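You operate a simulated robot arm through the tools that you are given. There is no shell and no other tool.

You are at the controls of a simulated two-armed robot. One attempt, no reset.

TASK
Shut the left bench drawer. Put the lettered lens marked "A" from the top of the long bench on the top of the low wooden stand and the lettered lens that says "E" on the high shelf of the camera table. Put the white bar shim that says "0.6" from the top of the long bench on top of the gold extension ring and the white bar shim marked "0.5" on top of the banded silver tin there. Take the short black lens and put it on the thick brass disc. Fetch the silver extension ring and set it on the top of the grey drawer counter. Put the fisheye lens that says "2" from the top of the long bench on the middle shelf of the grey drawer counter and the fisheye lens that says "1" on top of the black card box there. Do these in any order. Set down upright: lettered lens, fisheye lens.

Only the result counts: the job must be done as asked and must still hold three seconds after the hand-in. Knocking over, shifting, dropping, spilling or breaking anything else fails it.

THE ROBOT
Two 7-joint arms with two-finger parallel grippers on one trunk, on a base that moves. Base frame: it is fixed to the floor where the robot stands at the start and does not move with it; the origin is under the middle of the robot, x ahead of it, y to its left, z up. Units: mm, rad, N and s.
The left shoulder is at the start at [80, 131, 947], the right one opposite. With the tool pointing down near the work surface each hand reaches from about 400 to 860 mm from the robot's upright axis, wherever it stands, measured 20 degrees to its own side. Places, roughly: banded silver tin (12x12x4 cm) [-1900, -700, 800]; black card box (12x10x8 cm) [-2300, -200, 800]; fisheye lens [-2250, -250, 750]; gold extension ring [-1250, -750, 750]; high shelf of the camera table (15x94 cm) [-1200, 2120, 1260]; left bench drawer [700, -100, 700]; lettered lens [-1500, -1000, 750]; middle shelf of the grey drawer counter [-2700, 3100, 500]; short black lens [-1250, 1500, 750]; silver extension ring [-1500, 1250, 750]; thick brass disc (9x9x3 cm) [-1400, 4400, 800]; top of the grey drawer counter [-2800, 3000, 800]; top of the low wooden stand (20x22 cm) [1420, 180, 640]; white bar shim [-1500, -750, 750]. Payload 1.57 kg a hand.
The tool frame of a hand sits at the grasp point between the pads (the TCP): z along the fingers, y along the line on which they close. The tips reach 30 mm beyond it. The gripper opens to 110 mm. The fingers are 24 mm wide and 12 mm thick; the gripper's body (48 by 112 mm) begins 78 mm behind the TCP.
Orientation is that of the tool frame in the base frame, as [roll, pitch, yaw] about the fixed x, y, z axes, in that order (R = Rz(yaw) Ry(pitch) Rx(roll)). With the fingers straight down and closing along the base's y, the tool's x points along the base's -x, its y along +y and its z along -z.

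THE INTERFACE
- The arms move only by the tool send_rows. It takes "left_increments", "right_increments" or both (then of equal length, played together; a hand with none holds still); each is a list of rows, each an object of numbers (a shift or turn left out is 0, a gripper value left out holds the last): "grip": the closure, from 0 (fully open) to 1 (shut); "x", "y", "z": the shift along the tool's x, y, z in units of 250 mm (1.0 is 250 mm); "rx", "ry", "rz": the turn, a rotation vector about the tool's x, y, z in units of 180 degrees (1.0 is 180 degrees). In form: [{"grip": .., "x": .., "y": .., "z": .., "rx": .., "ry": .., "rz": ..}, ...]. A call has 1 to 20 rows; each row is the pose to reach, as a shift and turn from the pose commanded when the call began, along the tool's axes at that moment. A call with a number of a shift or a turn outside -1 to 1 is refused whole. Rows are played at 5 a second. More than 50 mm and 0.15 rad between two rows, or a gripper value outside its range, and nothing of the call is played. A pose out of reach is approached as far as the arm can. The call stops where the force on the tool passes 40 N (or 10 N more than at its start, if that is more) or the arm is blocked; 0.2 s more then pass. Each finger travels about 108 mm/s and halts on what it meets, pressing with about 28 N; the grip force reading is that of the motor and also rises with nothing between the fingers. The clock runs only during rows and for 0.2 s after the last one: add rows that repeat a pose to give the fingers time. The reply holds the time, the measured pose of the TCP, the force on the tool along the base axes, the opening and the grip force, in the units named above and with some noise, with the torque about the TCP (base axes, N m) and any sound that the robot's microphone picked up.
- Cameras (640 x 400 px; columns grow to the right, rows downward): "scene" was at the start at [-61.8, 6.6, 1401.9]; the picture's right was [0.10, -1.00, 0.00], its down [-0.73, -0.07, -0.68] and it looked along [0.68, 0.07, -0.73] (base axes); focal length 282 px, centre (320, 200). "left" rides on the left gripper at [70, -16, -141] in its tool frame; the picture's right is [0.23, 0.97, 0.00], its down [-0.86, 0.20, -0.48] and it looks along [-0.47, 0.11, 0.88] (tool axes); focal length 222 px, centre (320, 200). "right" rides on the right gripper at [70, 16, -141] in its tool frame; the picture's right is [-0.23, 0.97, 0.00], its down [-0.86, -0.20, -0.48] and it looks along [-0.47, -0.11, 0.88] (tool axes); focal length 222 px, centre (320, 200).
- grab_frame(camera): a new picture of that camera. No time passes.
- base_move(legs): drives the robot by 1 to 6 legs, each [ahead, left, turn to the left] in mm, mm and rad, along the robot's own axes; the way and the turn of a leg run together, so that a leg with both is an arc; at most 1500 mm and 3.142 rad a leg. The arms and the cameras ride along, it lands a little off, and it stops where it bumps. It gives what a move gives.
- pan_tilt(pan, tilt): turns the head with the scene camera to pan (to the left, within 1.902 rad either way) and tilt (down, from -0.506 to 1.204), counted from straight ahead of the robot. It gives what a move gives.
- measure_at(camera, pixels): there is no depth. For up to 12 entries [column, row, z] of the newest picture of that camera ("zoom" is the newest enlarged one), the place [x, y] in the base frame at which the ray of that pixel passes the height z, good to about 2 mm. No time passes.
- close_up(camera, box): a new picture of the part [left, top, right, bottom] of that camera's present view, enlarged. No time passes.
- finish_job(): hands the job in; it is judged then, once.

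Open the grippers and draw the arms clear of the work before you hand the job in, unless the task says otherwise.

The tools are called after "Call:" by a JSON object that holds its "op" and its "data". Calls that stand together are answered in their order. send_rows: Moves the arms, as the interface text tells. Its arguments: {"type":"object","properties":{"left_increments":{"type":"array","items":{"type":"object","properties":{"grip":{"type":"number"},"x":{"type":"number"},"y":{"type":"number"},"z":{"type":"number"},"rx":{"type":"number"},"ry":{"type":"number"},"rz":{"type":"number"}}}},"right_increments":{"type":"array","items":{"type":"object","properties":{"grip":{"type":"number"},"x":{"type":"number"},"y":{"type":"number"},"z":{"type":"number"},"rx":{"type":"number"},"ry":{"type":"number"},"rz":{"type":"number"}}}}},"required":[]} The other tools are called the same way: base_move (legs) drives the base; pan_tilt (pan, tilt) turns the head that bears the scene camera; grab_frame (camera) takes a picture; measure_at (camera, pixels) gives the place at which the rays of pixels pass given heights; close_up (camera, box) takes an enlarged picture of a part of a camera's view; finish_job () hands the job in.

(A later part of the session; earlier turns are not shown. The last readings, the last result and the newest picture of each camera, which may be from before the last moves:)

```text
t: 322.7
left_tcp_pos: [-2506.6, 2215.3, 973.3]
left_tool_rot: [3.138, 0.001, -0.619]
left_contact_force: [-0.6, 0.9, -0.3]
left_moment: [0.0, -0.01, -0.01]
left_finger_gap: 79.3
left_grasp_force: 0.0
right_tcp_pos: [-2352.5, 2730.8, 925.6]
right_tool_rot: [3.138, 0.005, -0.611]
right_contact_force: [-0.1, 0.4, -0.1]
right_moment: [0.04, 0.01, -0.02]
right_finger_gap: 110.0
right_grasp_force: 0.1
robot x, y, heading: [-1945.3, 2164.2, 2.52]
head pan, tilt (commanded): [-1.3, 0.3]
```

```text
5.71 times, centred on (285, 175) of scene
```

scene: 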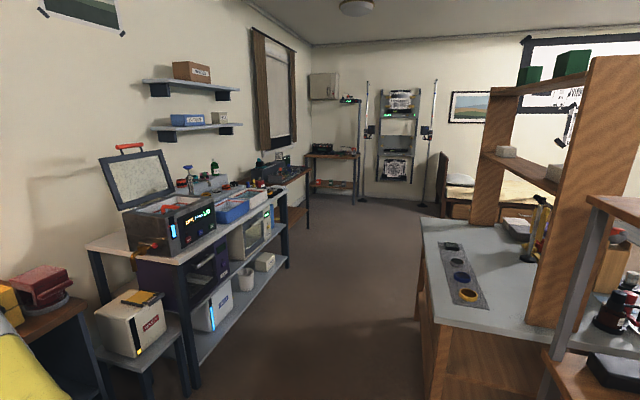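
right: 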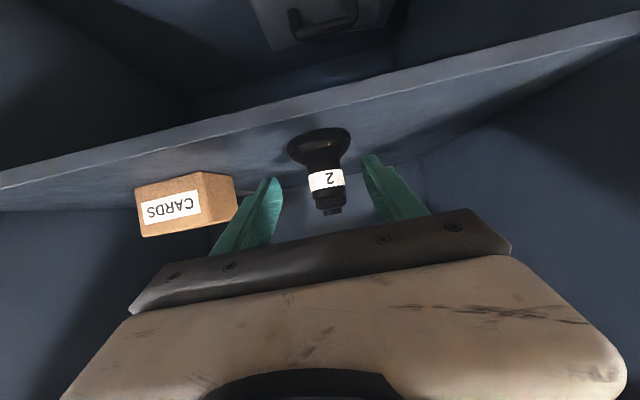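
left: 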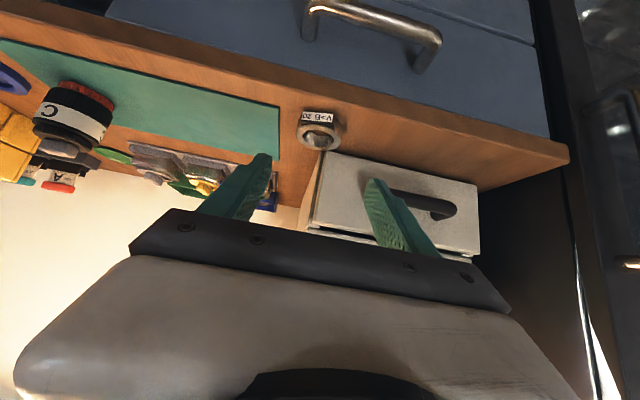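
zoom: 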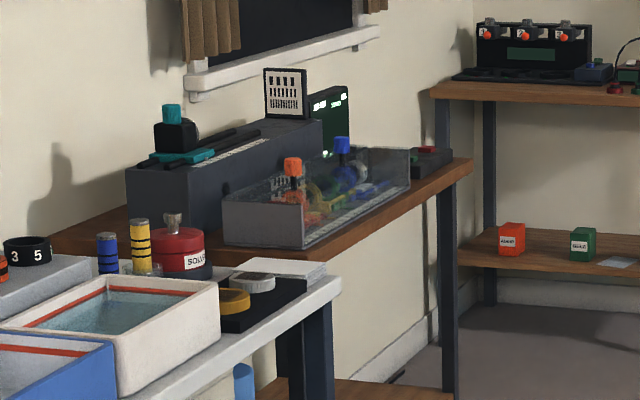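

The disc isn't visible from here yet. First I'll fetch the short black lens from the blue table's front side. I retract and raise the hands, then drive back along the known corridor.

Call:
{"op": "send_rows", "data": {"right_increments": [{"x": 0.16, "z": -0.06}, {"x": 0.32, "z": -0.12}, {"x": 0.48, "z": -0.18}, {"x": 0.62, "z": -0.24}, {"x": 0.62, "z": -0.34}], "left_increments": [{"z": -0.05, "grip": 0}, {"z": -0.1, "grip": 0}, {"z": -0.15, "grip": 0}, {"z": -0.2, "grip": 0}, {"z": -0.2, "grip": 0}]}}

Call:
{"op": "base_move", "data": {"legs": [[120, 0, 0], [0, 840, 0], [-182, 302, 0], [-993, 179, 0]]}}

Call:
{"op": "base_move", "data": {"legs": [[-480, -287, 0], [-84, -466, 0]]}}

Call:
{"op": "pan_tilt", "data": {"pan": 0.0, "tilt": 0.55}}

Call:
{"op": "grab_frame", "data": {"camera": "scene"}}

```text
t: 323.9
left_tcp_pos: [-2507.3, 2213.9, 1022.5]
left_tool_rot: [3.139, 0.003, -0.62]
left_contact_force: [-0.2, -0.1, -0.3]
left_moment: [-0.01, 0.0, -0.01]
left_finger_gap: 110.0
left_grasp_force: 0.1
right_tcp_pos: [-2223.4, 2642.1, 1010.7]
right_tool_rot: [3.139, 0.003, -0.611]
right_contact_force: [0.9, -0.1, -0.8]
right_moment: [0.0, 0.02, -0.04]
right_finger_gap: 110.1
right_grasp_force: 0.1
robot x, y, heading: [-1949.7, 2163.3, 2.52]
head pan, tilt (commanded): [-1.3, 0.3]
```

```text
t: 336.0
left_tcp_pos: [-2391.5, 521.7, 1022.3]
left_tool_rot: [3.138, 0.001, -0.608]
left_contact_force: [-0.3, -0.3, 0.3]
left_moment: [0.02, 0.0, 0.01]
left_finger_gap: 109.8
left_grasp_force: 0.2
right_tcp_pos: [-2113.7, 950.9, 1011.0]
right_tool_rot: [3.138, 0.004, -0.603]
right_contact_force: [0.0, -0.5, 0.5]
right_moment: [0.01, 0.01, 0.01]
right_finger_gap: 110.2
right_grasp_force: 0.1
robot x, y, heading: [-1828.5, 479.3, 2.533]
head pan, tilt (commanded): [-1.3, 0.3]
```

```text
t: 341.6
left_tcp_pos: [-1498.3, 810.1, 1022.6]
left_tool_rot: [3.138, 0.002, -0.618]
left_contact_force: [0.7, 0.5, 0.1]
left_moment: [0.0, 0.0, -0.03]
left_finger_gap: 109.8
left_grasp_force: 0.1
right_tcp_pos: [-1217.7, 1238.8, 1010.7]
right_tool_rot: [3.137, 0.005, -0.612]
right_contact_force: [0.1, 0.1, 1.0]
right_moment: [-0.02, 0.04, -0.02]
right_finger_gap: 110.1
right_grasp_force: 0.1
robot x, y, heading: [-937.1, 763.2, 2.523]
head pan, tilt (commanded): [-1.3, 0.3]
```

```text
t: 343.1
left_tcp_pos: [-1499.1, 811.0, 1022.5]
left_tool_rot: [3.137, 0.001, -0.618]
left_contact_force: [-0.2, 0.0, 0.1]
left_moment: [-0.02, 0.03, -0.02]
left_finger_gap: 109.9
left_grasp_force: 0.1
right_tcp_pos: [-1217.0, 1239.2, 1011.2]
right_tool_rot: [3.139, 0.004, -0.611]
right_contact_force: [0.3, 0.7, -0.3]
right_moment: [0.01, 0.01, 0.01]
right_finger_gap: 109.9
right_grasp_force: 0.1
robot x, y, heading: [-937.2, 762.8, 2.524]
head pan, tilt (commanded): [0.0, 0.55]
```

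```text
taken
```

scene: 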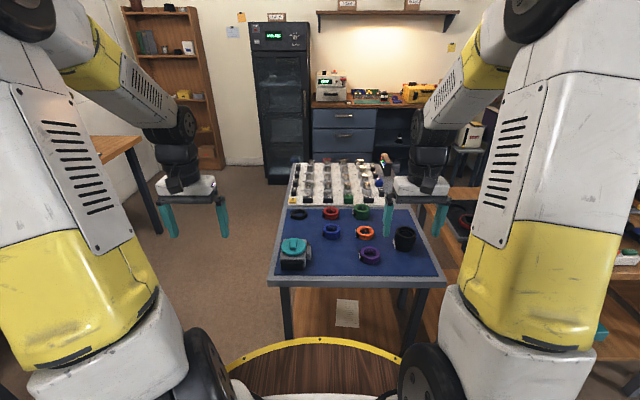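

The blue table is right ahead with the short black lens at (405,238). I zoom in with both cameras.

Call:
{"op": "close_up", "data": {"camera": "scene", "box": [340, 190, 460, 290]}}

Call:
{"op": "grab_frame", "data": {"camera": "right"}}

```text
4.00 times, centred on (400, 240) of scene
```

zoom: 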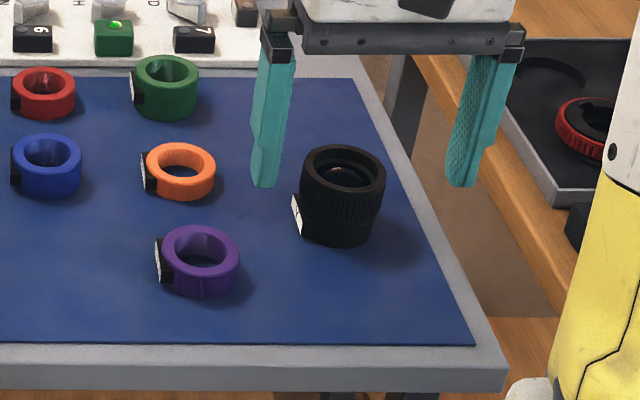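

```text
taken
```

right: 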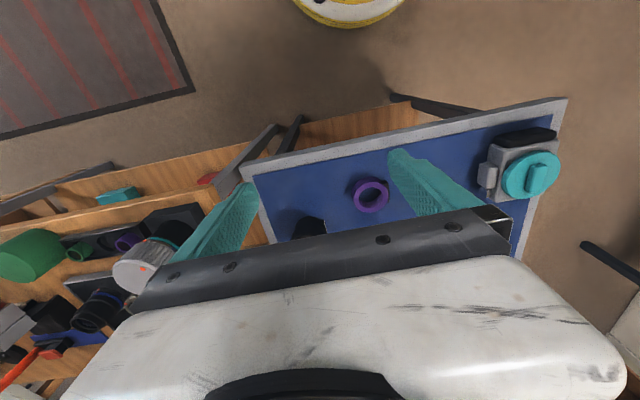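

I measure the lens's base and top in the scene zoom.

Call:
{"op": "close_up", "data": {"camera": "scene", "box": [360, 210, 440, 270]}}

Call:
{"op": "measure_at", "data": {"camera": "zoom", "pixels": [[351, 285, 780], [351, 277, 780], [354, 175, 840], [354, 175, 850], [354, 175, 860], [290, 175, 850], [420, 175, 850]]}}

```text
6.67 times, centred on (400, 240) of scene
```

zoom: 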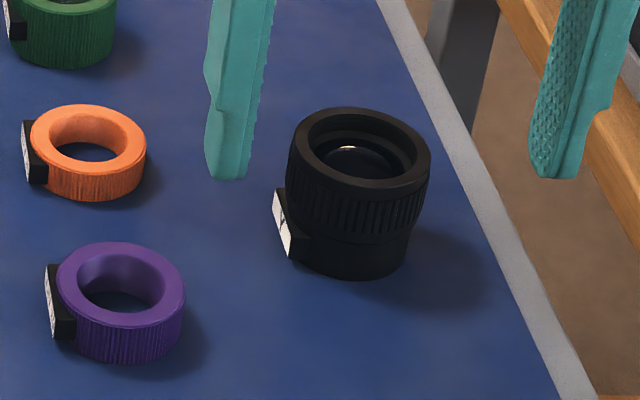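

```text
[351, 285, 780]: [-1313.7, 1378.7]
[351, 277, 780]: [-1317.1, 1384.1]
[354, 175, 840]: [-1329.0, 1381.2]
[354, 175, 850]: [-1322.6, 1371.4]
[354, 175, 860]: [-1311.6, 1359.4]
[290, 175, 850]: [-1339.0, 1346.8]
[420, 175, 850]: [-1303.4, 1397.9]
```

Call:
{"op": "measure_at", "data": {"camera": "zoom", "pixels": [[353, 245, 780], [360, 148, 830], [360, 148, 840], [360, 148, 850], [288, 150, 840], [432, 150, 840], [280, 220, 805], [600, 395, 780], [430, 60, 780]]}}

```text
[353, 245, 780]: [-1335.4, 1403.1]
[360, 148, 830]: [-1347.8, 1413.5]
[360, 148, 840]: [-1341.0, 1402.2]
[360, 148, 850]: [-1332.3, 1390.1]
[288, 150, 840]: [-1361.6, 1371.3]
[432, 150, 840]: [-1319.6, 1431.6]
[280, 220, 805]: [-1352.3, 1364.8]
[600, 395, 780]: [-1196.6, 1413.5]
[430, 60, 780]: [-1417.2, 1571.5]
```

The lens is centred near (−1337,1402), ≈62 mm tall, ≈73 mm wide, with a label plate on its left side. I rotate the right hand 55° clockwise (to miss the plate) while moving above it.

Call:
{"op": "send_rows", "data": {"right_increments": [{"grip": 0, "x": -0.096, "y": -0.032, "rz": 0.038}, {"grip": 0, "x": -0.192, "y": -0.065, "rz": 0.076}, {"grip": 0, "x": -0.288, "y": -0.097, "rz": 0.115}, {"grip": 0, "x": -0.384, "y": -0.129, "rz": 0.153}, {"grip": 0, "x": -0.48, "y": -0.161, "rz": 0.191}, {"grip": 0, "x": -0.576, "y": -0.194, "rz": 0.229}, {"grip": 0, "x": -0.672, "y": -0.226, "rz": 0.267}, {"grip": 0, "x": -0.768, "y": -0.258, "rz": 0.3056}, {"grip": 0, "x": -0.768, "y": -0.258, "z": 0.16, "rz": 0.3056}, {"grip": 0, "x": -0.768, "y": -0.258, "z": 0.3, "rz": 0.3056}]}}

Call:
{"op": "grab_frame", "data": {"camera": "right"}}

Call:
{"op": "close_up", "data": {"camera": "scene", "box": [340, 190, 460, 290]}}

```text
t: 345.3
left_tcp_pos: [-1501.6, 810.6, 1021.9]
left_tool_rot: [3.141, 0.001, -0.618]
left_contact_force: [0.3, -0.7, 0.7]
left_moment: [0.0, 0.03, -0.02]
left_finger_gap: 109.9
left_grasp_force: 0.1
right_tcp_pos: [-1340.7, 1402.5, 935.9]
right_tool_rot: [3.137, 0.0, -1.571]
right_contact_force: [1.1, 0.1, -0.6]
right_moment: [0.04, 0.03, 0.01]
right_finger_gap: 110.0
right_grasp_force: 0.1
robot x, y, heading: [-934.1, 761.8, 2.527]
head pan, tilt (commanded): [0.0, 0.55]
```

```text
taken
```

right: 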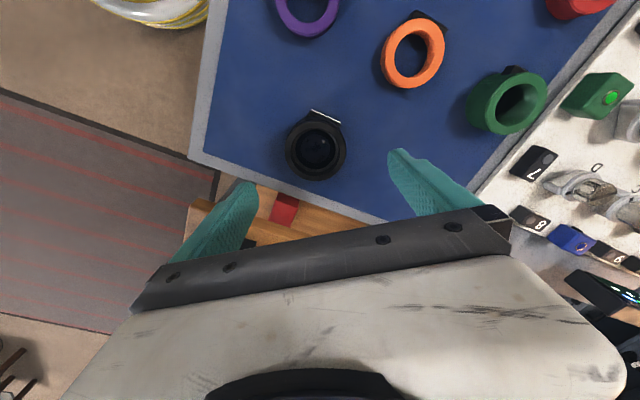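

```text
4.00 times, centred on (400, 240) of scene
```

zoom: 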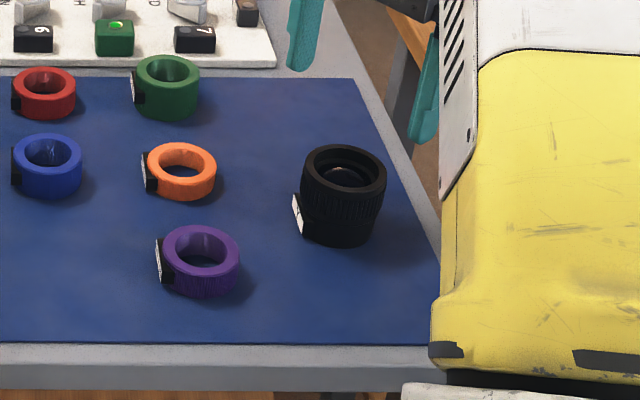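

The plate now faces the image top, perpendicular to the closing direction. I measure the lens's top centre.

Call:
{"op": "close_up", "data": {"camera": "right", "box": [260, 90, 380, 200]}}

Call:
{"op": "measure_at", "data": {"camera": "right", "pixels": [[316, 147, 842], [286, 147, 842], [346, 147, 842], [316, 118, 842], [316, 179, 842]]}}

```text
3.64 times, centred on (320, 145) of right
```

zoom: 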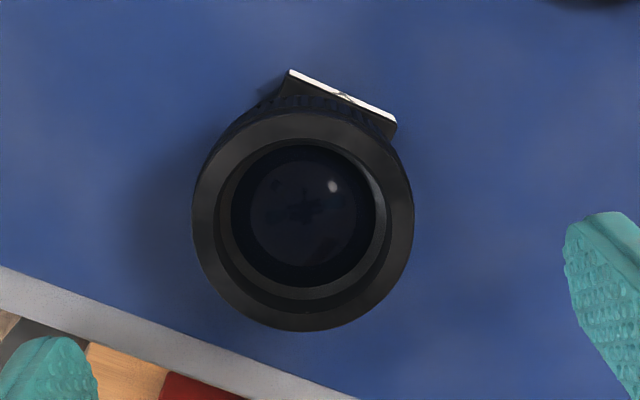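

```text
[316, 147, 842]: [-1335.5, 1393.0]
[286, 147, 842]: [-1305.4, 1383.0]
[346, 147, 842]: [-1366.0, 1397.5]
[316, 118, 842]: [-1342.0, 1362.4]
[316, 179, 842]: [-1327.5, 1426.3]
```

I shift 4 mm, descend to TCP z≈828 and close on the lens's upper ring.

Call:
{"op": "send_rows", "data": {"right_increments": [{"grip": 0, "x": 0.016, "y": -0.016, "z": 0.1}, {"grip": 0, "x": 0.016, "y": -0.016, "z": 0.22}, {"grip": 0, "x": 0.016, "y": -0.016, "z": 0.34}, {"grip": 0, "x": 0.016, "y": -0.016, "z": 0.4}, {"grip": 0, "x": 0.016, "y": -0.016, "z": 0.432}, {"grip": 0.2, "x": 0.016, "y": -0.016, "z": 0.432}, {"grip": 0.3, "x": 0.016, "y": -0.016, "z": 0.432}, {"grip": 0.36, "x": 0.016, "y": -0.016, "z": 0.432}, {"grip": 0.42, "x": 0.016, "y": -0.016, "z": 0.432}, {"grip": 0.48, "x": 0.016, "y": -0.016, "z": 0.432}, {"grip": 1, "x": 0.016, "y": -0.016, "z": 0.432}, {"grip": 1, "x": 0.016, "y": -0.016, "z": 0.432}]}}

Call:
{"op": "grab_frame", "data": {"camera": "right"}}

Call:
{"op": "close_up", "data": {"camera": "scene", "box": [340, 190, 460, 290]}}

```text
t: 347.9
left_tcp_pos: [-1501.2, 811.0, 1021.7]
left_tool_rot: [3.138, 0.002, -0.618]
left_contact_force: [0.0, 0.0, 0.2]
left_moment: [0.0, 0.0, -0.03]
left_finger_gap: 110.1
left_grasp_force: 0.1
right_tcp_pos: [-1335.0, 1398.1, 829.0]
right_tool_rot: [3.137, 0.002, -1.571]
right_contact_force: [-2.7, 4.0, 3.7]
right_moment: [0.1, 0.28, -0.1]
right_finger_gap: 65.0
right_grasp_force: 27.9
robot x, y, heading: [-938.3, 764.4, 2.522]
head pan, tilt (commanded): [0.0, 0.55]
```

```text
taken
```

right: 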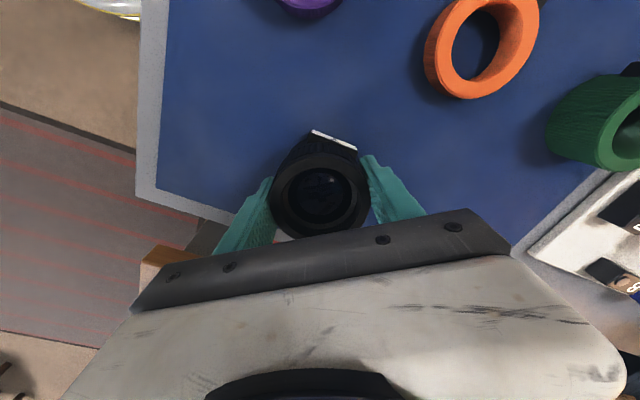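

```text
4.00 times, centred on (400, 240) of scene
```

zoom: 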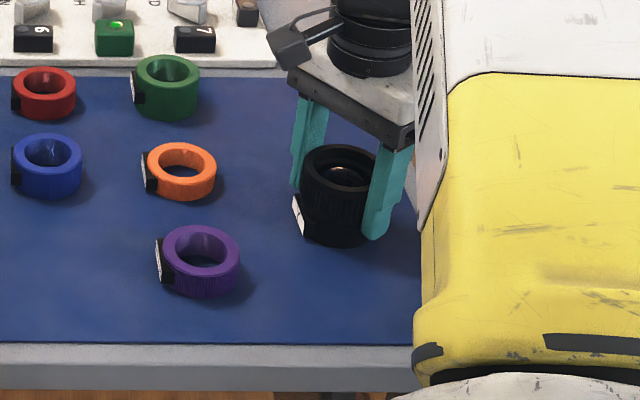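

Gripped at 65 mm. I lift the lens 190 mm.

Call:
{"op": "send_rows", "data": {"right_increments": [{"z": -0.08}, {"z": -0.2}, {"z": -0.34}, {"z": -0.48}, {"z": -0.62}, {"z": -0.76}]}}

Call:
{"op": "grab_frame", "data": {"camera": "right"}}

Call:
{"op": "pan_tilt", "data": {"pan": -1.4, "tilt": 0.35}}

Call:
{"op": "grab_frame", "data": {"camera": "scene"}}

```text
t: 349.3
left_tcp_pos: [-1500.9, 810.9, 1021.2]
left_tool_rot: [3.138, 0.002, -0.619]
left_contact_force: [0.1, -0.1, 0.0]
left_moment: [0.0, -0.04, -0.01]
left_finger_gap: 110.3
left_grasp_force: 0.1
right_tcp_pos: [-1333.2, 1398.1, 1018.7]
right_tool_rot: [3.138, 0.001, -1.57]
right_contact_force: [-0.5, 0.7, -2.8]
right_moment: [-0.02, -0.03, -0.04]
right_finger_gap: 64.9
right_grasp_force: 28.1
robot x, y, heading: [-940.0, 763.6, 2.517]
head pan, tilt (commanded): [0.0, 0.55]
```

```text
taken
```

right: 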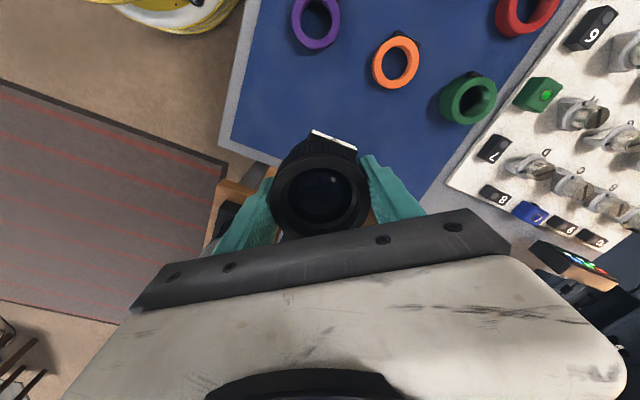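

```text
t: 350.8
left_tcp_pos: [-1499.1, 811.7, 1021.5]
left_tool_rot: [3.138, 0.002, -0.618]
left_contact_force: [1.0, 0.1, 0.1]
left_moment: [0.01, 0.01, -0.01]
left_finger_gap: 110.1
left_grasp_force: 0.0
right_tcp_pos: [-1334.0, 1397.6, 1019.5]
right_tool_rot: [3.136, -0.002, -1.569]
right_contact_force: [-0.5, 0.5, -2.5]
right_moment: [-0.02, 0.0, -0.01]
right_finger_gap: 65.0
right_grasp_force: 27.7
robot x, y, heading: [-937.8, 763.1, 2.524]
head pan, tilt (commanded): [-1.4, 0.351]
```

```text
taken
```

scene: 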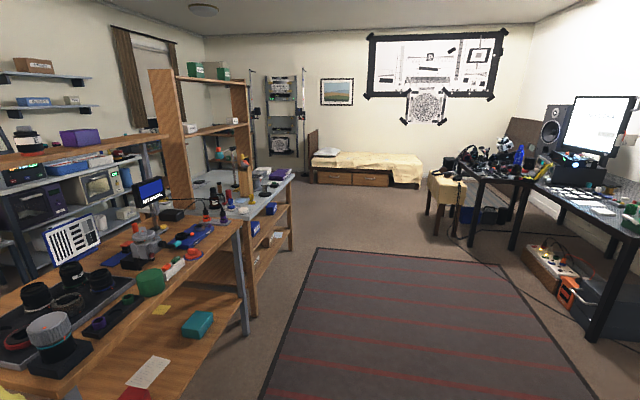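

The east route around the grey-top table looks open. I measure its corners to plan waypoints.

Call:
{"op": "measure_at", "data": {"camera": "scene", "pixels": [[293, 175, 800], [246, 222, 800], [258, 317, 0], [290, 251, 0], [310, 185, 0], [420, 187, 0], [250, 159, 0], [207, 165, 800]]}}

Call:
{"op": "close_up", "data": {"camera": "scene", "box": [140, 60, 340, 200]}}

```text
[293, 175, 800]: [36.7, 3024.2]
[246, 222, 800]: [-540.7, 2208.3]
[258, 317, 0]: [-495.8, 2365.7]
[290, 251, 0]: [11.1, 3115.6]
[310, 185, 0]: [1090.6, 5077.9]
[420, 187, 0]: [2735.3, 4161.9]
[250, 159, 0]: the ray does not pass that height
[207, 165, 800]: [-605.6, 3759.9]
```

```text
2.86 times, centred on (240, 130) of scene
```

zoom: 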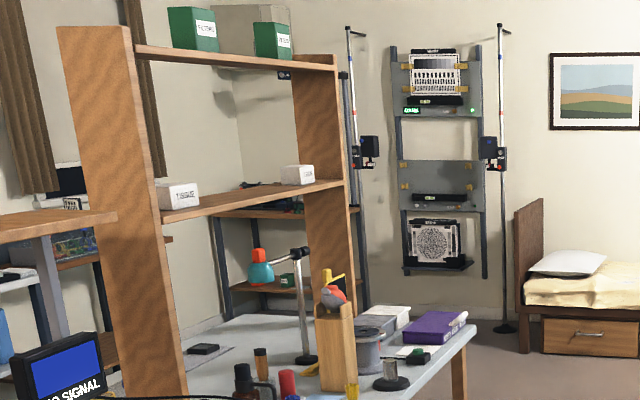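

I retract the right hand with the lens, back away from the tables and turn to face along the open floor (heading ≈0.95).

Call:
{"op": "send_rows", "data": {"right_increments": [{"x": 0.127, "y": -0.096}, {"x": 0.254, "y": -0.192}, {"x": 0.382, "y": -0.288}, {"x": 0.509, "y": -0.384}, {"x": 0.636, "y": -0.48}]}}

Call:
{"op": "base_move", "data": {"legs": [[-300, 0, 0], [0, 0, -1.57]]}}

Call:
{"op": "pan_tilt", "data": {"pan": 0.0, "tilt": 0.4}}

Call:
{"op": "grab_frame", "data": {"camera": "scene"}}

```text
t: 352.0
left_tcp_pos: [-1499.9, 811.4, 1021.1]
left_tool_rot: [3.138, 0.0, -0.618]
left_contact_force: [-0.4, 0.7, 0.3]
left_moment: [-0.02, 0.01, 0.01]
left_finger_gap: 109.9
left_grasp_force: 0.0
right_tcp_pos: [-1214.6, 1238.2, 1016.1]
right_tool_rot: [3.136, 0.0, -1.571]
right_contact_force: [-0.3, -0.6, -1.7]
right_moment: [-0.05, -0.02, 0.02]
right_finger_gap: 64.8
right_grasp_force: 28.0
robot x, y, heading: [-937.6, 764.3, 2.519]
head pan, tilt (commanded): [-1.4, 0.351]
```

```text
t: 357.9
left_tcp_pos: [-634.8, 1150.1, 1023.0]
left_tool_rot: [3.137, 0.001, -2.207]
left_contact_force: [-0.1, 0.2, -0.3]
left_moment: [-0.02, 0.0, 0.04]
left_finger_gap: 109.8
left_grasp_force: 0.0
right_tcp_pos: [-213.2, 856.2, 1017.8]
right_tool_rot: [3.137, -0.001, 3.123]
right_contact_force: [0.4, -0.3, -3.1]
right_moment: [0.02, 0.02, 0.0]
right_finger_gap: 65.1
right_grasp_force: 28.5
robot x, y, heading: [-693.9, 590.4, 0.933]
head pan, tilt (commanded): [-1.4, 0.351]
```

```text
t: 359.4
left_tcp_pos: [-633.6, 1150.1, 1022.2]
left_tool_rot: [3.137, 0.002, -2.209]
left_contact_force: [0.0, 0.0, -0.2]
left_moment: [0.0, 0.01, -0.02]
left_finger_gap: 110.0
left_grasp_force: 0.1
right_tcp_pos: [-212.6, 856.2, 1018.2]
right_tool_rot: [3.136, 0.0, 3.122]
right_contact_force: [-0.5, 0.1, -2.1]
right_moment: [0.01, 0.02, 0.0]
right_finger_gap: 64.9
right_grasp_force: 28.2
robot x, y, heading: [-693.9, 587.7, 0.935]
head pan, tilt (commanded): [0.0, 0.4]
```

```text
taken
```

scene: 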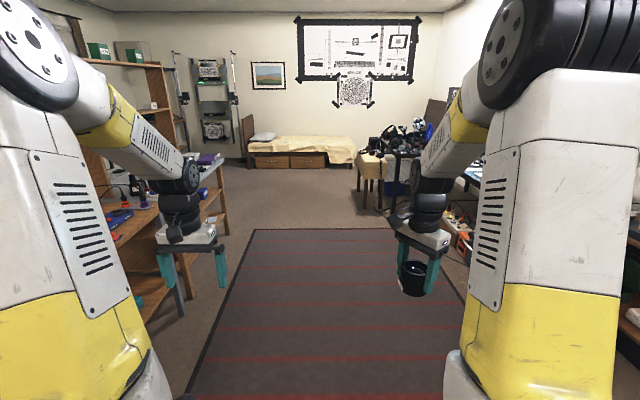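

The way ahead is open. I drive 2.8 m along the rug past the tables, then turn left to face the window wall.

Call:
{"op": "base_move", "data": {"legs": [[1400, 0, 0], [1400, 0, 0], [0, 0, 1.585]]}}

Call:
{"op": "grab_frame", "data": {"camera": "scene"}}

```text
t: 376.7
left_tcp_pos: [389.7, 2857.1, 1021.8]
left_tool_rot: [3.137, 0.002, -0.596]
left_contact_force: [0.5, -0.2, 0.2]
left_moment: [0.02, 0.03, 0.0]
left_finger_gap: 109.8
left_grasp_force: 0.1
right_tcp_pos: [665.5, 3290.1, 1017.1]
right_tool_rot: [3.137, 0.0, -1.551]
right_contact_force: [0.2, 0.0, -1.9]
right_moment: [-0.01, -0.04, -0.01]
right_finger_gap: 65.0
right_grasp_force: 27.7
robot x, y, heading: [952.9, 2822.1, 2.544]
head pan, tilt (commanded): [0.0, 0.4]
```

```text
taken
```

scene: 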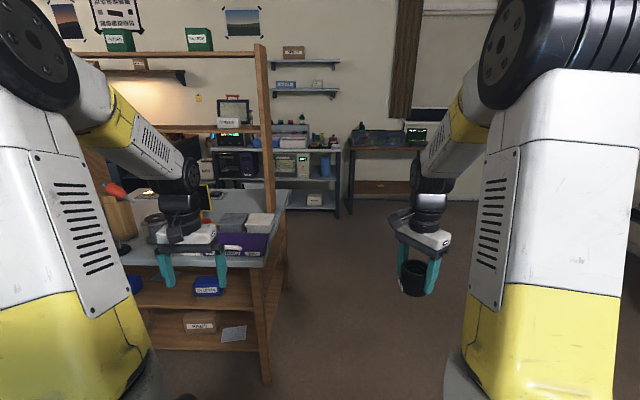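

The grey table's rack post is close on the left, so I strafe right 300 mm first and then drive forward.

Call:
{"op": "base_move", "data": {"legs": [[0, -320, -0.024], [1300, 0, 0]]}}

Call:
{"op": "grab_frame", "data": {"camera": "scene"}}

```text
t: 384.9
left_tcp_pos: [-445.9, 3890.6, 1023.1]
left_tool_rot: [3.138, 0.001, -0.637]
left_contact_force: [0.1, 0.5, 0.4]
left_moment: [-0.01, -0.01, 0.02]
left_finger_gap: 110.3
left_grasp_force: 0.2
right_tcp_pos: [-152.4, 4313.5, 1016.3]
right_tool_rot: [3.136, -0.001, -1.59]
right_contact_force: [0.6, 0.5, -2.2]
right_moment: [-0.01, -0.03, 0.0]
right_finger_gap: 65.1
right_grasp_force: 28.1
robot x, y, heading: [112.8, 3831.9, 2.502]
head pan, tilt (commanded): [0.0, 0.4]
```

```text
taken
```

scene: 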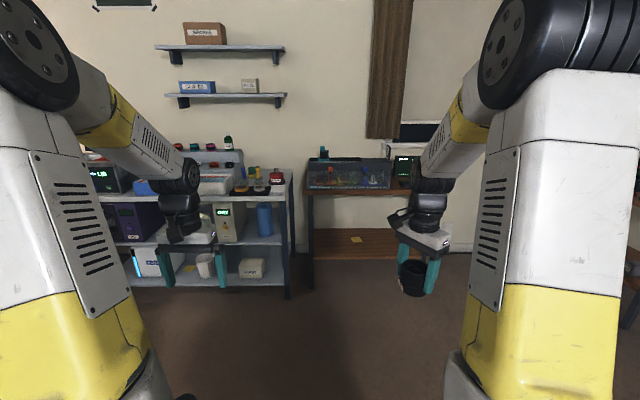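

I'm past the grey table. I zoom into the window table and the bench end to find the brass disc.

Call:
{"op": "close_up", "data": {"camera": "scene", "box": [200, 120, 430, 260]}}

Call:
{"op": "close_up", "data": {"camera": "scene", "box": [210, 150, 310, 210]}}

Call:
{"op": "measure_at", "data": {"camera": "scene", "pixels": [[274, 186, 840], [292, 190, 800], [308, 190, 800], [415, 188, 800]]}}

```text
2.78 times, centred on (315, 190) of scene
```

zoom: 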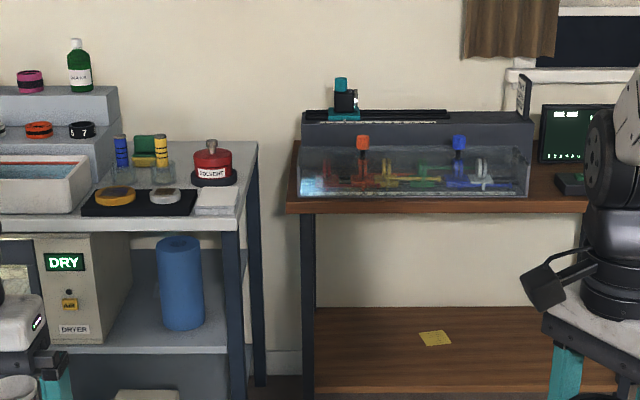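

```text
6.40 times, centred on (260, 180) of scene
```

zoom: 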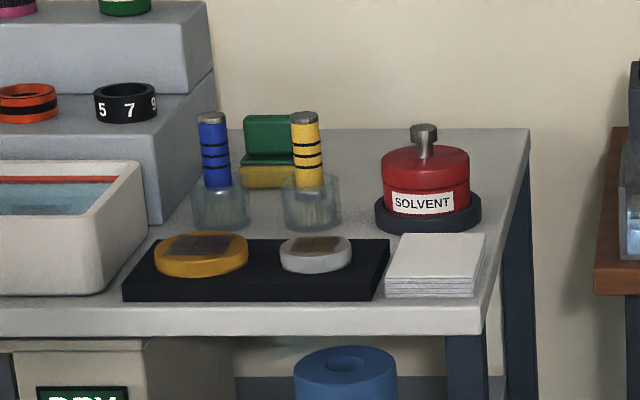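

```text
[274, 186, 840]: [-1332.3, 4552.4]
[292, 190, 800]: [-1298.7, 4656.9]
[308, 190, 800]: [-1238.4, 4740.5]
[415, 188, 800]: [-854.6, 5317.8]
```

The brass disc is the golden one on the black slab at the bench end (scene (242,189)). I drive ahead first, then left, stopping about 740 mm before it.

Call:
{"op": "base_move", "data": {"legs": [[520, 0, 0.015], [0, 600, 0], [300, 0, 0]]}}

Call:
{"op": "pan_tilt", "data": {"pan": -0.1, "tilt": 0.55}}

Call:
{"op": "grab_frame", "data": {"camera": "scene"}}

Call:
{"op": "grab_frame", "data": {"camera": "right"}}

```text
t: 389.8
left_tcp_pos: [-1075.6, 3884.7, 1021.5]
left_tool_rot: [3.14, 0.001, -0.566]
left_contact_force: [0.1, -0.5, 0.1]
left_moment: [0.01, 0.02, 0.04]
left_finger_gap: 109.7
left_grasp_force: 0.1
right_tcp_pos: [-814.8, 4327.0, 1015.8]
right_tool_rot: [3.138, 0.001, -1.519]
right_contact_force: [-0.2, -0.1, -2.3]
right_moment: [0.0, 0.02, -0.02]
right_finger_gap: 64.7
right_grasp_force: 28.0
robot x, y, heading: [-514.3, 3863.8, 2.576]
head pan, tilt (commanded): [0.0, 0.4]
stopped in leg 2: the robot was blocked; the commanded pose is now the measured one
```

```text
t: 390.5
left_tcp_pos: [-1076.3, 3885.5, 1021.4]
left_tool_rot: [3.14, 0.002, -0.564]
left_contact_force: [0.3, -0.3, -0.6]
left_moment: [0.01, 0.01, 0.02]
left_finger_gap: 110.0
left_grasp_force: 0.1
right_tcp_pos: [-814.9, 4329.1, 1016.8]
right_tool_rot: [3.138, -0.001, -1.518]
right_contact_force: [0.3, 0.0, -4.2]
right_moment: [0.01, 0.01, -0.01]
right_finger_gap: 64.9
right_grasp_force: 28.4
robot x, y, heading: [-511.8, 3868.7, 2.574]
head pan, tilt (commanded): [-0.099, 0.55]
```

```text
taken
```

scene: 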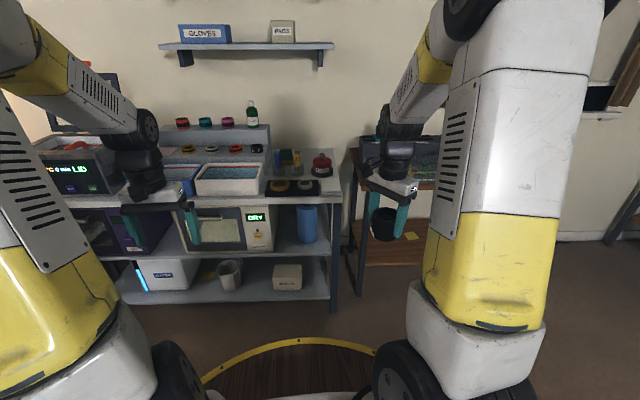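

```text
taken
```

right: 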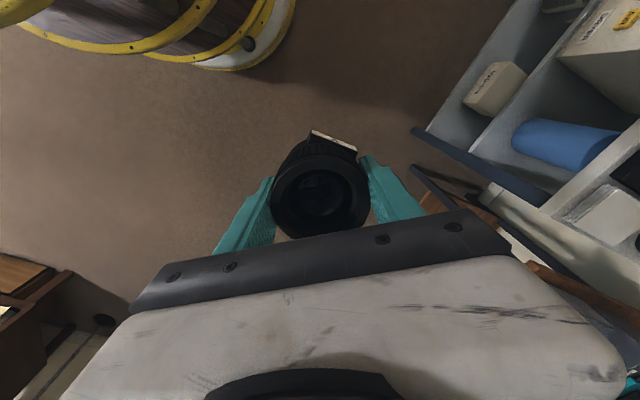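

The base bumped something on its left. I look to the left rear to see what it is.

Call:
{"op": "pan_tilt", "data": {"pan": 1.5, "tilt": 0.8}}

Call:
{"op": "grab_frame", "data": {"camera": "scene"}}

Call:
{"op": "grab_frame", "data": {"camera": "left"}}

```text
t: 392.2
left_tcp_pos: [-1075.2, 3885.6, 1022.4]
left_tool_rot: [3.14, 0.003, -0.569]
left_contact_force: [0.3, 0.2, 0.2]
left_moment: [-0.02, -0.04, 0.0]
left_finger_gap: 109.9
left_grasp_force: 0.3
right_tcp_pos: [-814.2, 4327.9, 1018.5]
right_tool_rot: [3.137, 0.0, -1.519]
right_contact_force: [-0.1, 0.2, -2.8]
right_moment: [0.0, -0.01, 0.01]
right_finger_gap: 65.0
right_grasp_force: 28.5
robot x, y, heading: [-512.1, 3869.1, 2.576]
head pan, tilt (commanded): [1.499, 0.799]
```

```text
taken
```

scene: 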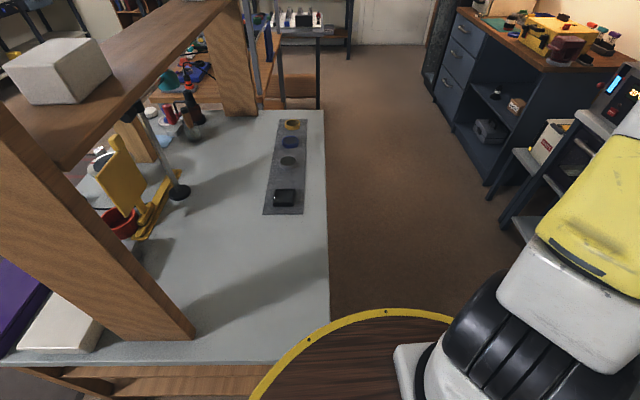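

```text
taken
```

left: 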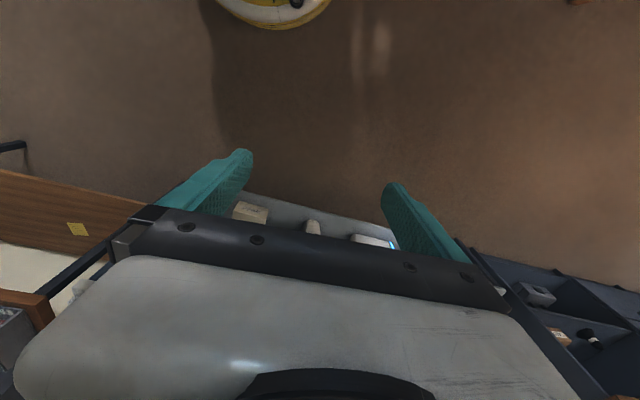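

It was the grey table's back corner; its items look undisturbed. I move right, ahead past it, restore heading, and then go left.

Call:
{"op": "base_move", "data": {"legs": [[0, -60, 0], [360, 0, -0.06], [0, 300, 0]]}}

Call:
{"op": "pan_tilt", "data": {"pan": -0.1, "tilt": 0.6}}

Call:
{"op": "grab_frame", "data": {"camera": "scene"}}

Call:
{"op": "grab_frame", "data": {"camera": "right"}}

Call:
{"op": "grab_frame", "data": {"camera": "left"}}

```text
t: 396.7
left_tcp_pos: [-1509.5, 3915.8, 1022.3]
left_tool_rot: [3.141, 0.001, -0.622]
left_contact_force: [1.5, -0.2, -0.1]
left_moment: [0.01, -0.02, 0.02]
left_finger_gap: 109.7
left_grasp_force: 0.1
right_tcp_pos: [-1224.2, 4343.6, 1015.7]
right_tool_rot: [3.139, 0.0, -1.573]
right_contact_force: [0.2, -0.4, -2.5]
right_moment: [-0.01, -0.02, 0.01]
right_finger_gap: 65.0
right_grasp_force: 28.6
robot x, y, heading: [-949.5, 3868.4, 2.518]
head pan, tilt (commanded): [1.499, 0.799]
```

```text
t: 398.4
left_tcp_pos: [-1510.3, 3915.3, 1023.5]
left_tool_rot: [3.139, 0.001, -0.621]
left_contact_force: [0.1, 0.1, 0.2]
left_moment: [0.01, -0.01, -0.01]
left_finger_gap: 110.0
left_grasp_force: 0.1
right_tcp_pos: [-1225.4, 4344.1, 1017.2]
right_tool_rot: [3.139, 0.0, -1.572]
right_contact_force: [-0.9, 0.5, -1.4]
right_moment: [-0.04, 0.0, 0.0]
right_finger_gap: 64.9
right_grasp_force: 28.1
robot x, y, heading: [-943.8, 3864.4, 2.52]
head pan, tilt (commanded): [-0.099, 0.6]
```

```text
taken
```

scene: 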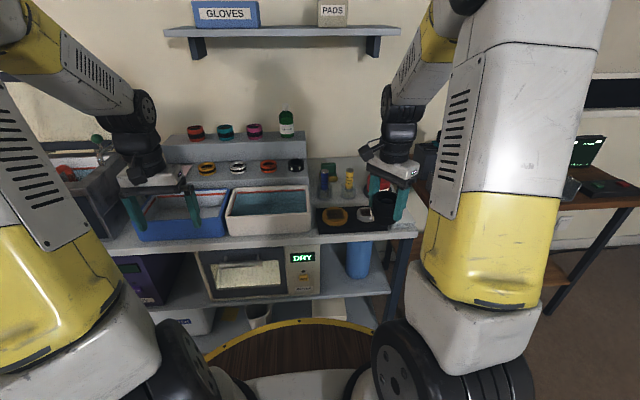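

```text
taken
```

right: 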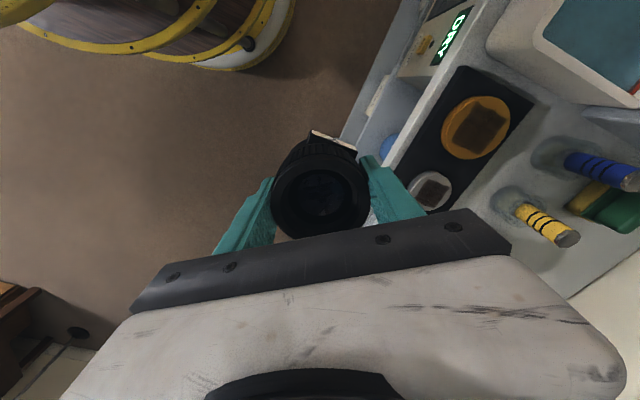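

```text
taken
```

left: 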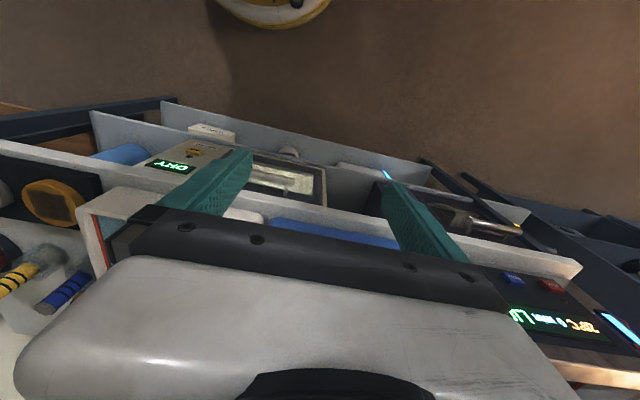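

The golden disc is at scene (335,216), right-cam (475,128) and left-cam (52,202). I zoom in and triangulate.

Call:
{"op": "close_up", "data": {"camera": "right", "box": [390, 70, 550, 210]}}

Call:
{"op": "measure_at", "data": {"camera": "right", "pixels": [[475, 127, 820], [475, 127, 830], [475, 127, 840], [475, 127, 850], [475, 127, 860]]}}

Call:
{"op": "close_up", "data": {"camera": "scene", "box": [290, 180, 420, 260]}}

Call:
{"op": "measure_at", "data": {"camera": "scene", "pixels": [[335.5, 214, 820], [335.5, 214, 830], [335.5, 214, 840], [335.5, 214, 850], [335.5, 214, 860]]}}

```text
2.86 times, centred on (470, 140) of right
```

zoom: 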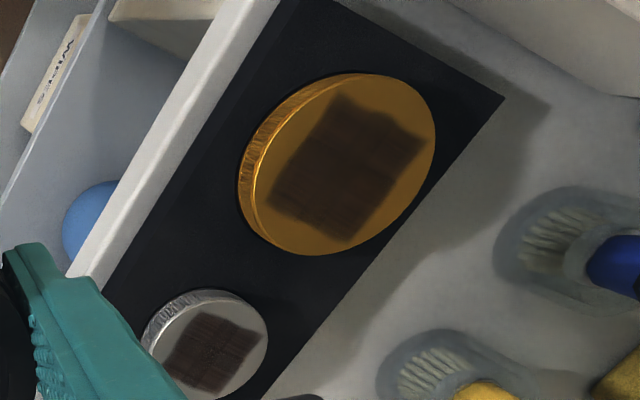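

```text
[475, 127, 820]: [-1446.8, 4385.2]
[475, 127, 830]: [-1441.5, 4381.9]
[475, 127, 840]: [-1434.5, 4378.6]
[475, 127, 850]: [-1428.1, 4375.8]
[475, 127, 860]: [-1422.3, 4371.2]
```

```text
4.92 times, centred on (355, 220) of scene
```

zoom: 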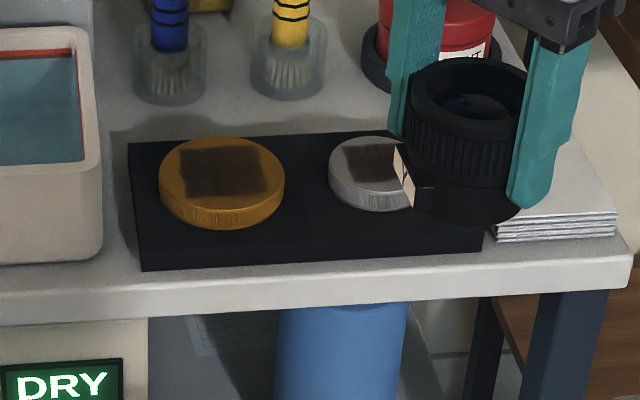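

```text
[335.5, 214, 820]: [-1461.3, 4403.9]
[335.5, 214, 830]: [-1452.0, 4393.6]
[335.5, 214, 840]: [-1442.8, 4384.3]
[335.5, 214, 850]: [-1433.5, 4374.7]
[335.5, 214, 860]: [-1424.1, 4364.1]
```

The brass disc's top is z≈851 with centre (−1429,4374.5). I carry the lens over it at height.

Call:
{"op": "send_rows", "data": {"right_increments": [{"x": -0.02, "y": 0.136}, {"x": -0.041, "y": 0.272}, {"x": -0.061, "y": 0.408}, {"x": -0.081, "y": 0.544}, {"x": -0.102, "y": 0.68}, {"x": -0.122, "y": 0.816}, {"x": -0.122, "y": 0.816}]}}

Call:
{"op": "grab_frame", "data": {"camera": "right"}}

Call:
{"op": "close_up", "data": {"camera": "scene", "box": [280, 150, 420, 260]}}

Call:
{"op": "grab_frame", "data": {"camera": "left"}}

```text
t: 400.0
left_tcp_pos: [-1509.7, 3916.2, 1022.5]
left_tool_rot: [3.139, 0.001, -0.623]
left_contact_force: [0.5, -0.3, -0.7]
left_moment: [0.01, 0.02, -0.02]
left_finger_gap: 110.2
left_grasp_force: 0.0
right_tcp_pos: [-1429.2, 4372.8, 1018.0]
right_tool_rot: [3.138, -0.001, -1.572]
right_contact_force: [-0.1, -0.2, -1.9]
right_moment: [0.01, 0.0, 0.01]
right_finger_gap: 65.2
right_grasp_force: 28.2
robot x, y, heading: [-943.1, 3868.5, 2.527]
head pan, tilt (commanded): [-0.099, 0.6]
```

```text
taken
```

right: 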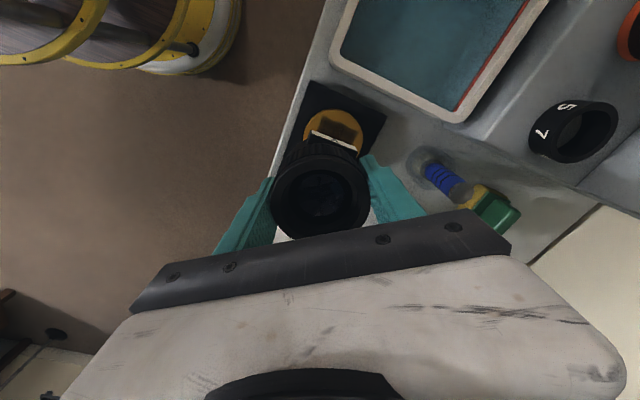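

```text
3.64 times, centred on (350, 205) of scene
```

zoom: 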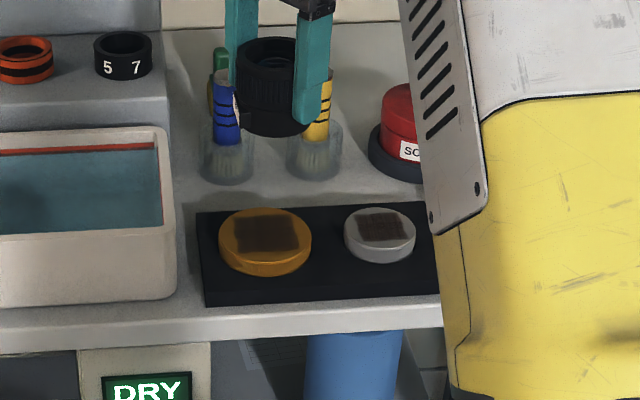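

```text
taken
```

left: 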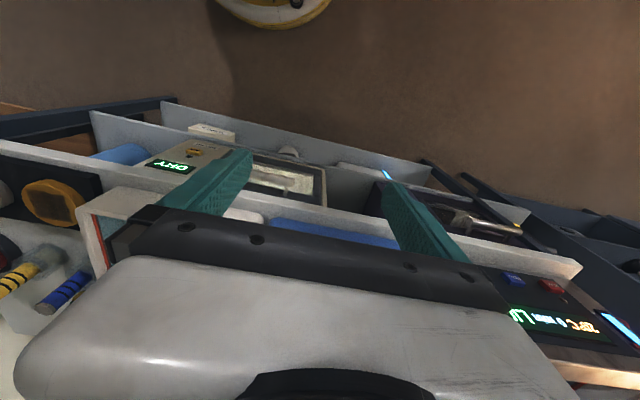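

I check the brush cups' positions behind the disc for finger clearance.

Call:
{"op": "measure_at", "data": {"camera": "zoom", "pixels": [[228, 165, 805], [313, 168, 805], [265, 238, 851], [226, 75, 900], [321, 70, 900]]}}

Call:
{"op": "close_up", "data": {"camera": "right", "box": [260, 80, 400, 240]}}

```text
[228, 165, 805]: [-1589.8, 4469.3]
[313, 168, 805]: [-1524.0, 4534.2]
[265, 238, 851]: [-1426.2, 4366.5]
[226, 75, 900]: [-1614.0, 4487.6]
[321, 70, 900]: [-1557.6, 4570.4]
```

```text
2.50 times, centred on (330, 160) of right
```

zoom: 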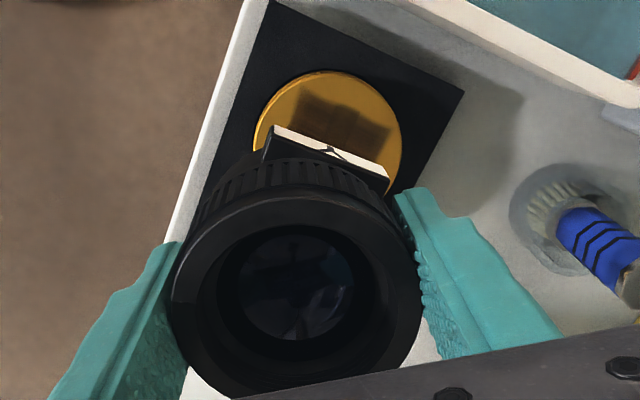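

Call:
{"op": "measure_at", "data": {"camera": "right", "pixels": [[332.8, 135.2, 851], [332.8, 137, 851], [303, 140, 851], [362, 130, 851]]}}

```text
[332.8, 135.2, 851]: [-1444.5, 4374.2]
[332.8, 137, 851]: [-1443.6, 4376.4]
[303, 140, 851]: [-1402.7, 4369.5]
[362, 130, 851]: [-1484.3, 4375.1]
```

The views disagree slightly, so I refine using the left camera too, at candidate heights.

Call:
{"op": "close_up", "data": {"camera": "left", "box": [0, 150, 140, 260]}}

Call:
{"op": "measure_at", "data": {"camera": "left", "pixels": [[52, 203, 830], [52, 203, 840], [52, 203, 850]]}}

Call:
{"op": "measure_at", "data": {"camera": "right", "pixels": [[332.8, 136, 830], [332.8, 136, 840]]}}

```text
3.64 times, centred on (70, 205) of left
```

zoom: 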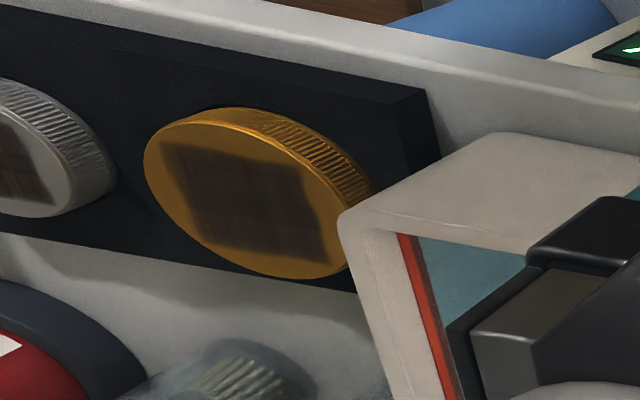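

```text
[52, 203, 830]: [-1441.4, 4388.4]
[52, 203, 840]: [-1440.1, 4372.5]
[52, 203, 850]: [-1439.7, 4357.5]
```

```text
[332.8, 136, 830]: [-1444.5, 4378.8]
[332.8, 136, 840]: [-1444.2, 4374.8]
```

Three views now agree: disc centre ≈ (−1441,4377), top z≈838. I shift and descend, finishing with fine steps.

Call:
{"op": "send_rows", "data": {"right_increments": [{"x": -0.016, "y": 0.048}, {"x": -0.016, "y": 0.048, "z": 0.14}, {"x": -0.016, "y": 0.048, "z": 0.28}, {"x": -0.016, "y": 0.048, "z": 0.4}, {"x": -0.016, "y": 0.048, "z": 0.46}, {"x": -0.016, "y": 0.048, "z": 0.484}]}}

Call:
{"op": "close_up", "data": {"camera": "scene", "box": [280, 150, 420, 260]}}

Call:
{"op": "close_up", "data": {"camera": "right", "box": [220, 60, 440, 240]}}

```text
t: 401.4
left_tcp_pos: [-1509.9, 3915.5, 1022.8]
left_tool_rot: [3.139, 0.002, -0.621]
left_contact_force: [-0.4, -0.3, 0.7]
left_moment: [-0.02, 0.04, 0.03]
left_finger_gap: 110.0
left_grasp_force: 0.1
right_tcp_pos: [-1441.1, 4379.3, 896.3]
right_tool_rot: [3.138, -0.001, -1.573]
right_contact_force: [-0.1, -0.6, -1.8]
right_moment: [-0.02, -0.02, 0.02]
right_finger_gap: 65.2
right_grasp_force: 28.3
robot x, y, heading: [-948.2, 3871.1, 2.526]
head pan, tilt (commanded): [-0.099, 0.6]
```

```text
3.64 times, centred on (350, 205) of scene
```

zoom: 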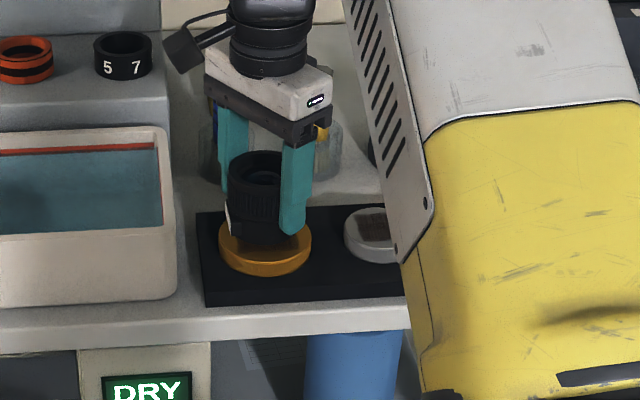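

```text
2.22 times, centred on (330, 150) of right
```

zoom: 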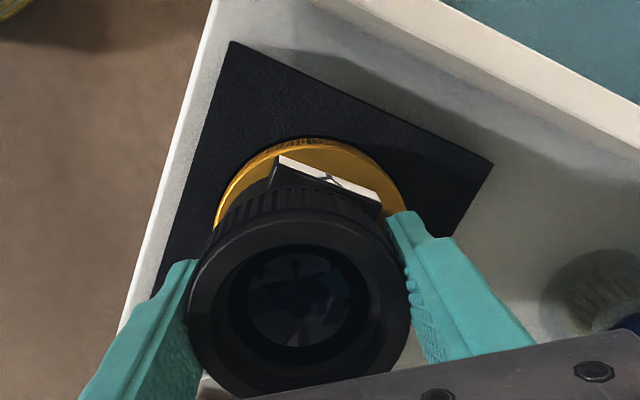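

The lens sits centred over the disc. I lower in 1–2 mm steps until contact.

Call:
{"op": "send_rows", "data": {"right_increments": [{"z": 0.012}, {"z": 0.02}, {"z": 0.026}, {"z": 0.032}, {"z": 0.036}, {"z": 0.04}, {"z": 0.044}]}}

```text
t: 403.0
left_tcp_pos: [-1509.6, 3915.8, 1022.1]
left_tool_rot: [3.14, 0.002, -0.62]
left_contact_force: [0.0, 0.5, 0.2]
left_moment: [-0.01, 0.03, 0.02]
left_finger_gap: 110.0
left_grasp_force: 0.1
right_tcp_pos: [-1441.7, 4378.9, 885.3]
right_tool_rot: [3.14, -0.001, -1.573]
right_contact_force: [1.1, 0.0, -2.0]
right_moment: [0.02, -0.03, -0.01]
right_finger_gap: 65.1
right_grasp_force: 28.1
robot x, y, heading: [-948.2, 3870.8, 2.525]
head pan, tilt (commanded): [-0.099, 0.6]
```

Not in contact at z=885; continuing down.

Call:
{"op": "send_rows", "data": {"right_increments": [{"z": 0.004}, {"z": 0.008}, {"z": 0.012}, {"z": 0.016}, {"z": 0.02}, {"z": 0.024}]}}

Call:
{"op": "close_up", "data": {"camera": "scene", "box": [300, 180, 380, 240]}}

```text
t: 404.4
left_tcp_pos: [-1509.6, 3915.1, 1022.8]
left_tool_rot: [3.14, 0.003, -0.621]
left_contact_force: [0.5, -0.5, -0.3]
left_moment: [0.03, -0.04, -0.02]
left_finger_gap: 110.1
left_grasp_force: 0.1
right_tcp_pos: [-1442.3, 4380.1, 880.7]
right_tool_rot: [3.136, 0.002, -1.571]
right_contact_force: [0.9, -2.6, 9.5]
right_moment: [0.14, 0.22, 0.05]
right_finger_gap: 65.1
right_grasp_force: 28.3
robot x, y, heading: [-945.2, 3868.0, 2.519]
head pan, tilt (commanded): [-0.099, 0.6]
```

```text
6.67 times, centred on (340, 210) of scene
```

zoom: 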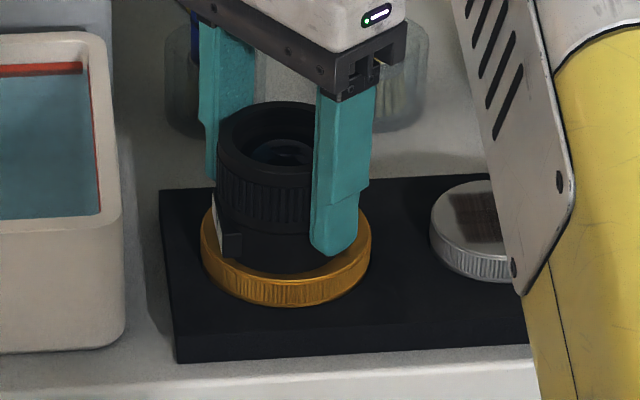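

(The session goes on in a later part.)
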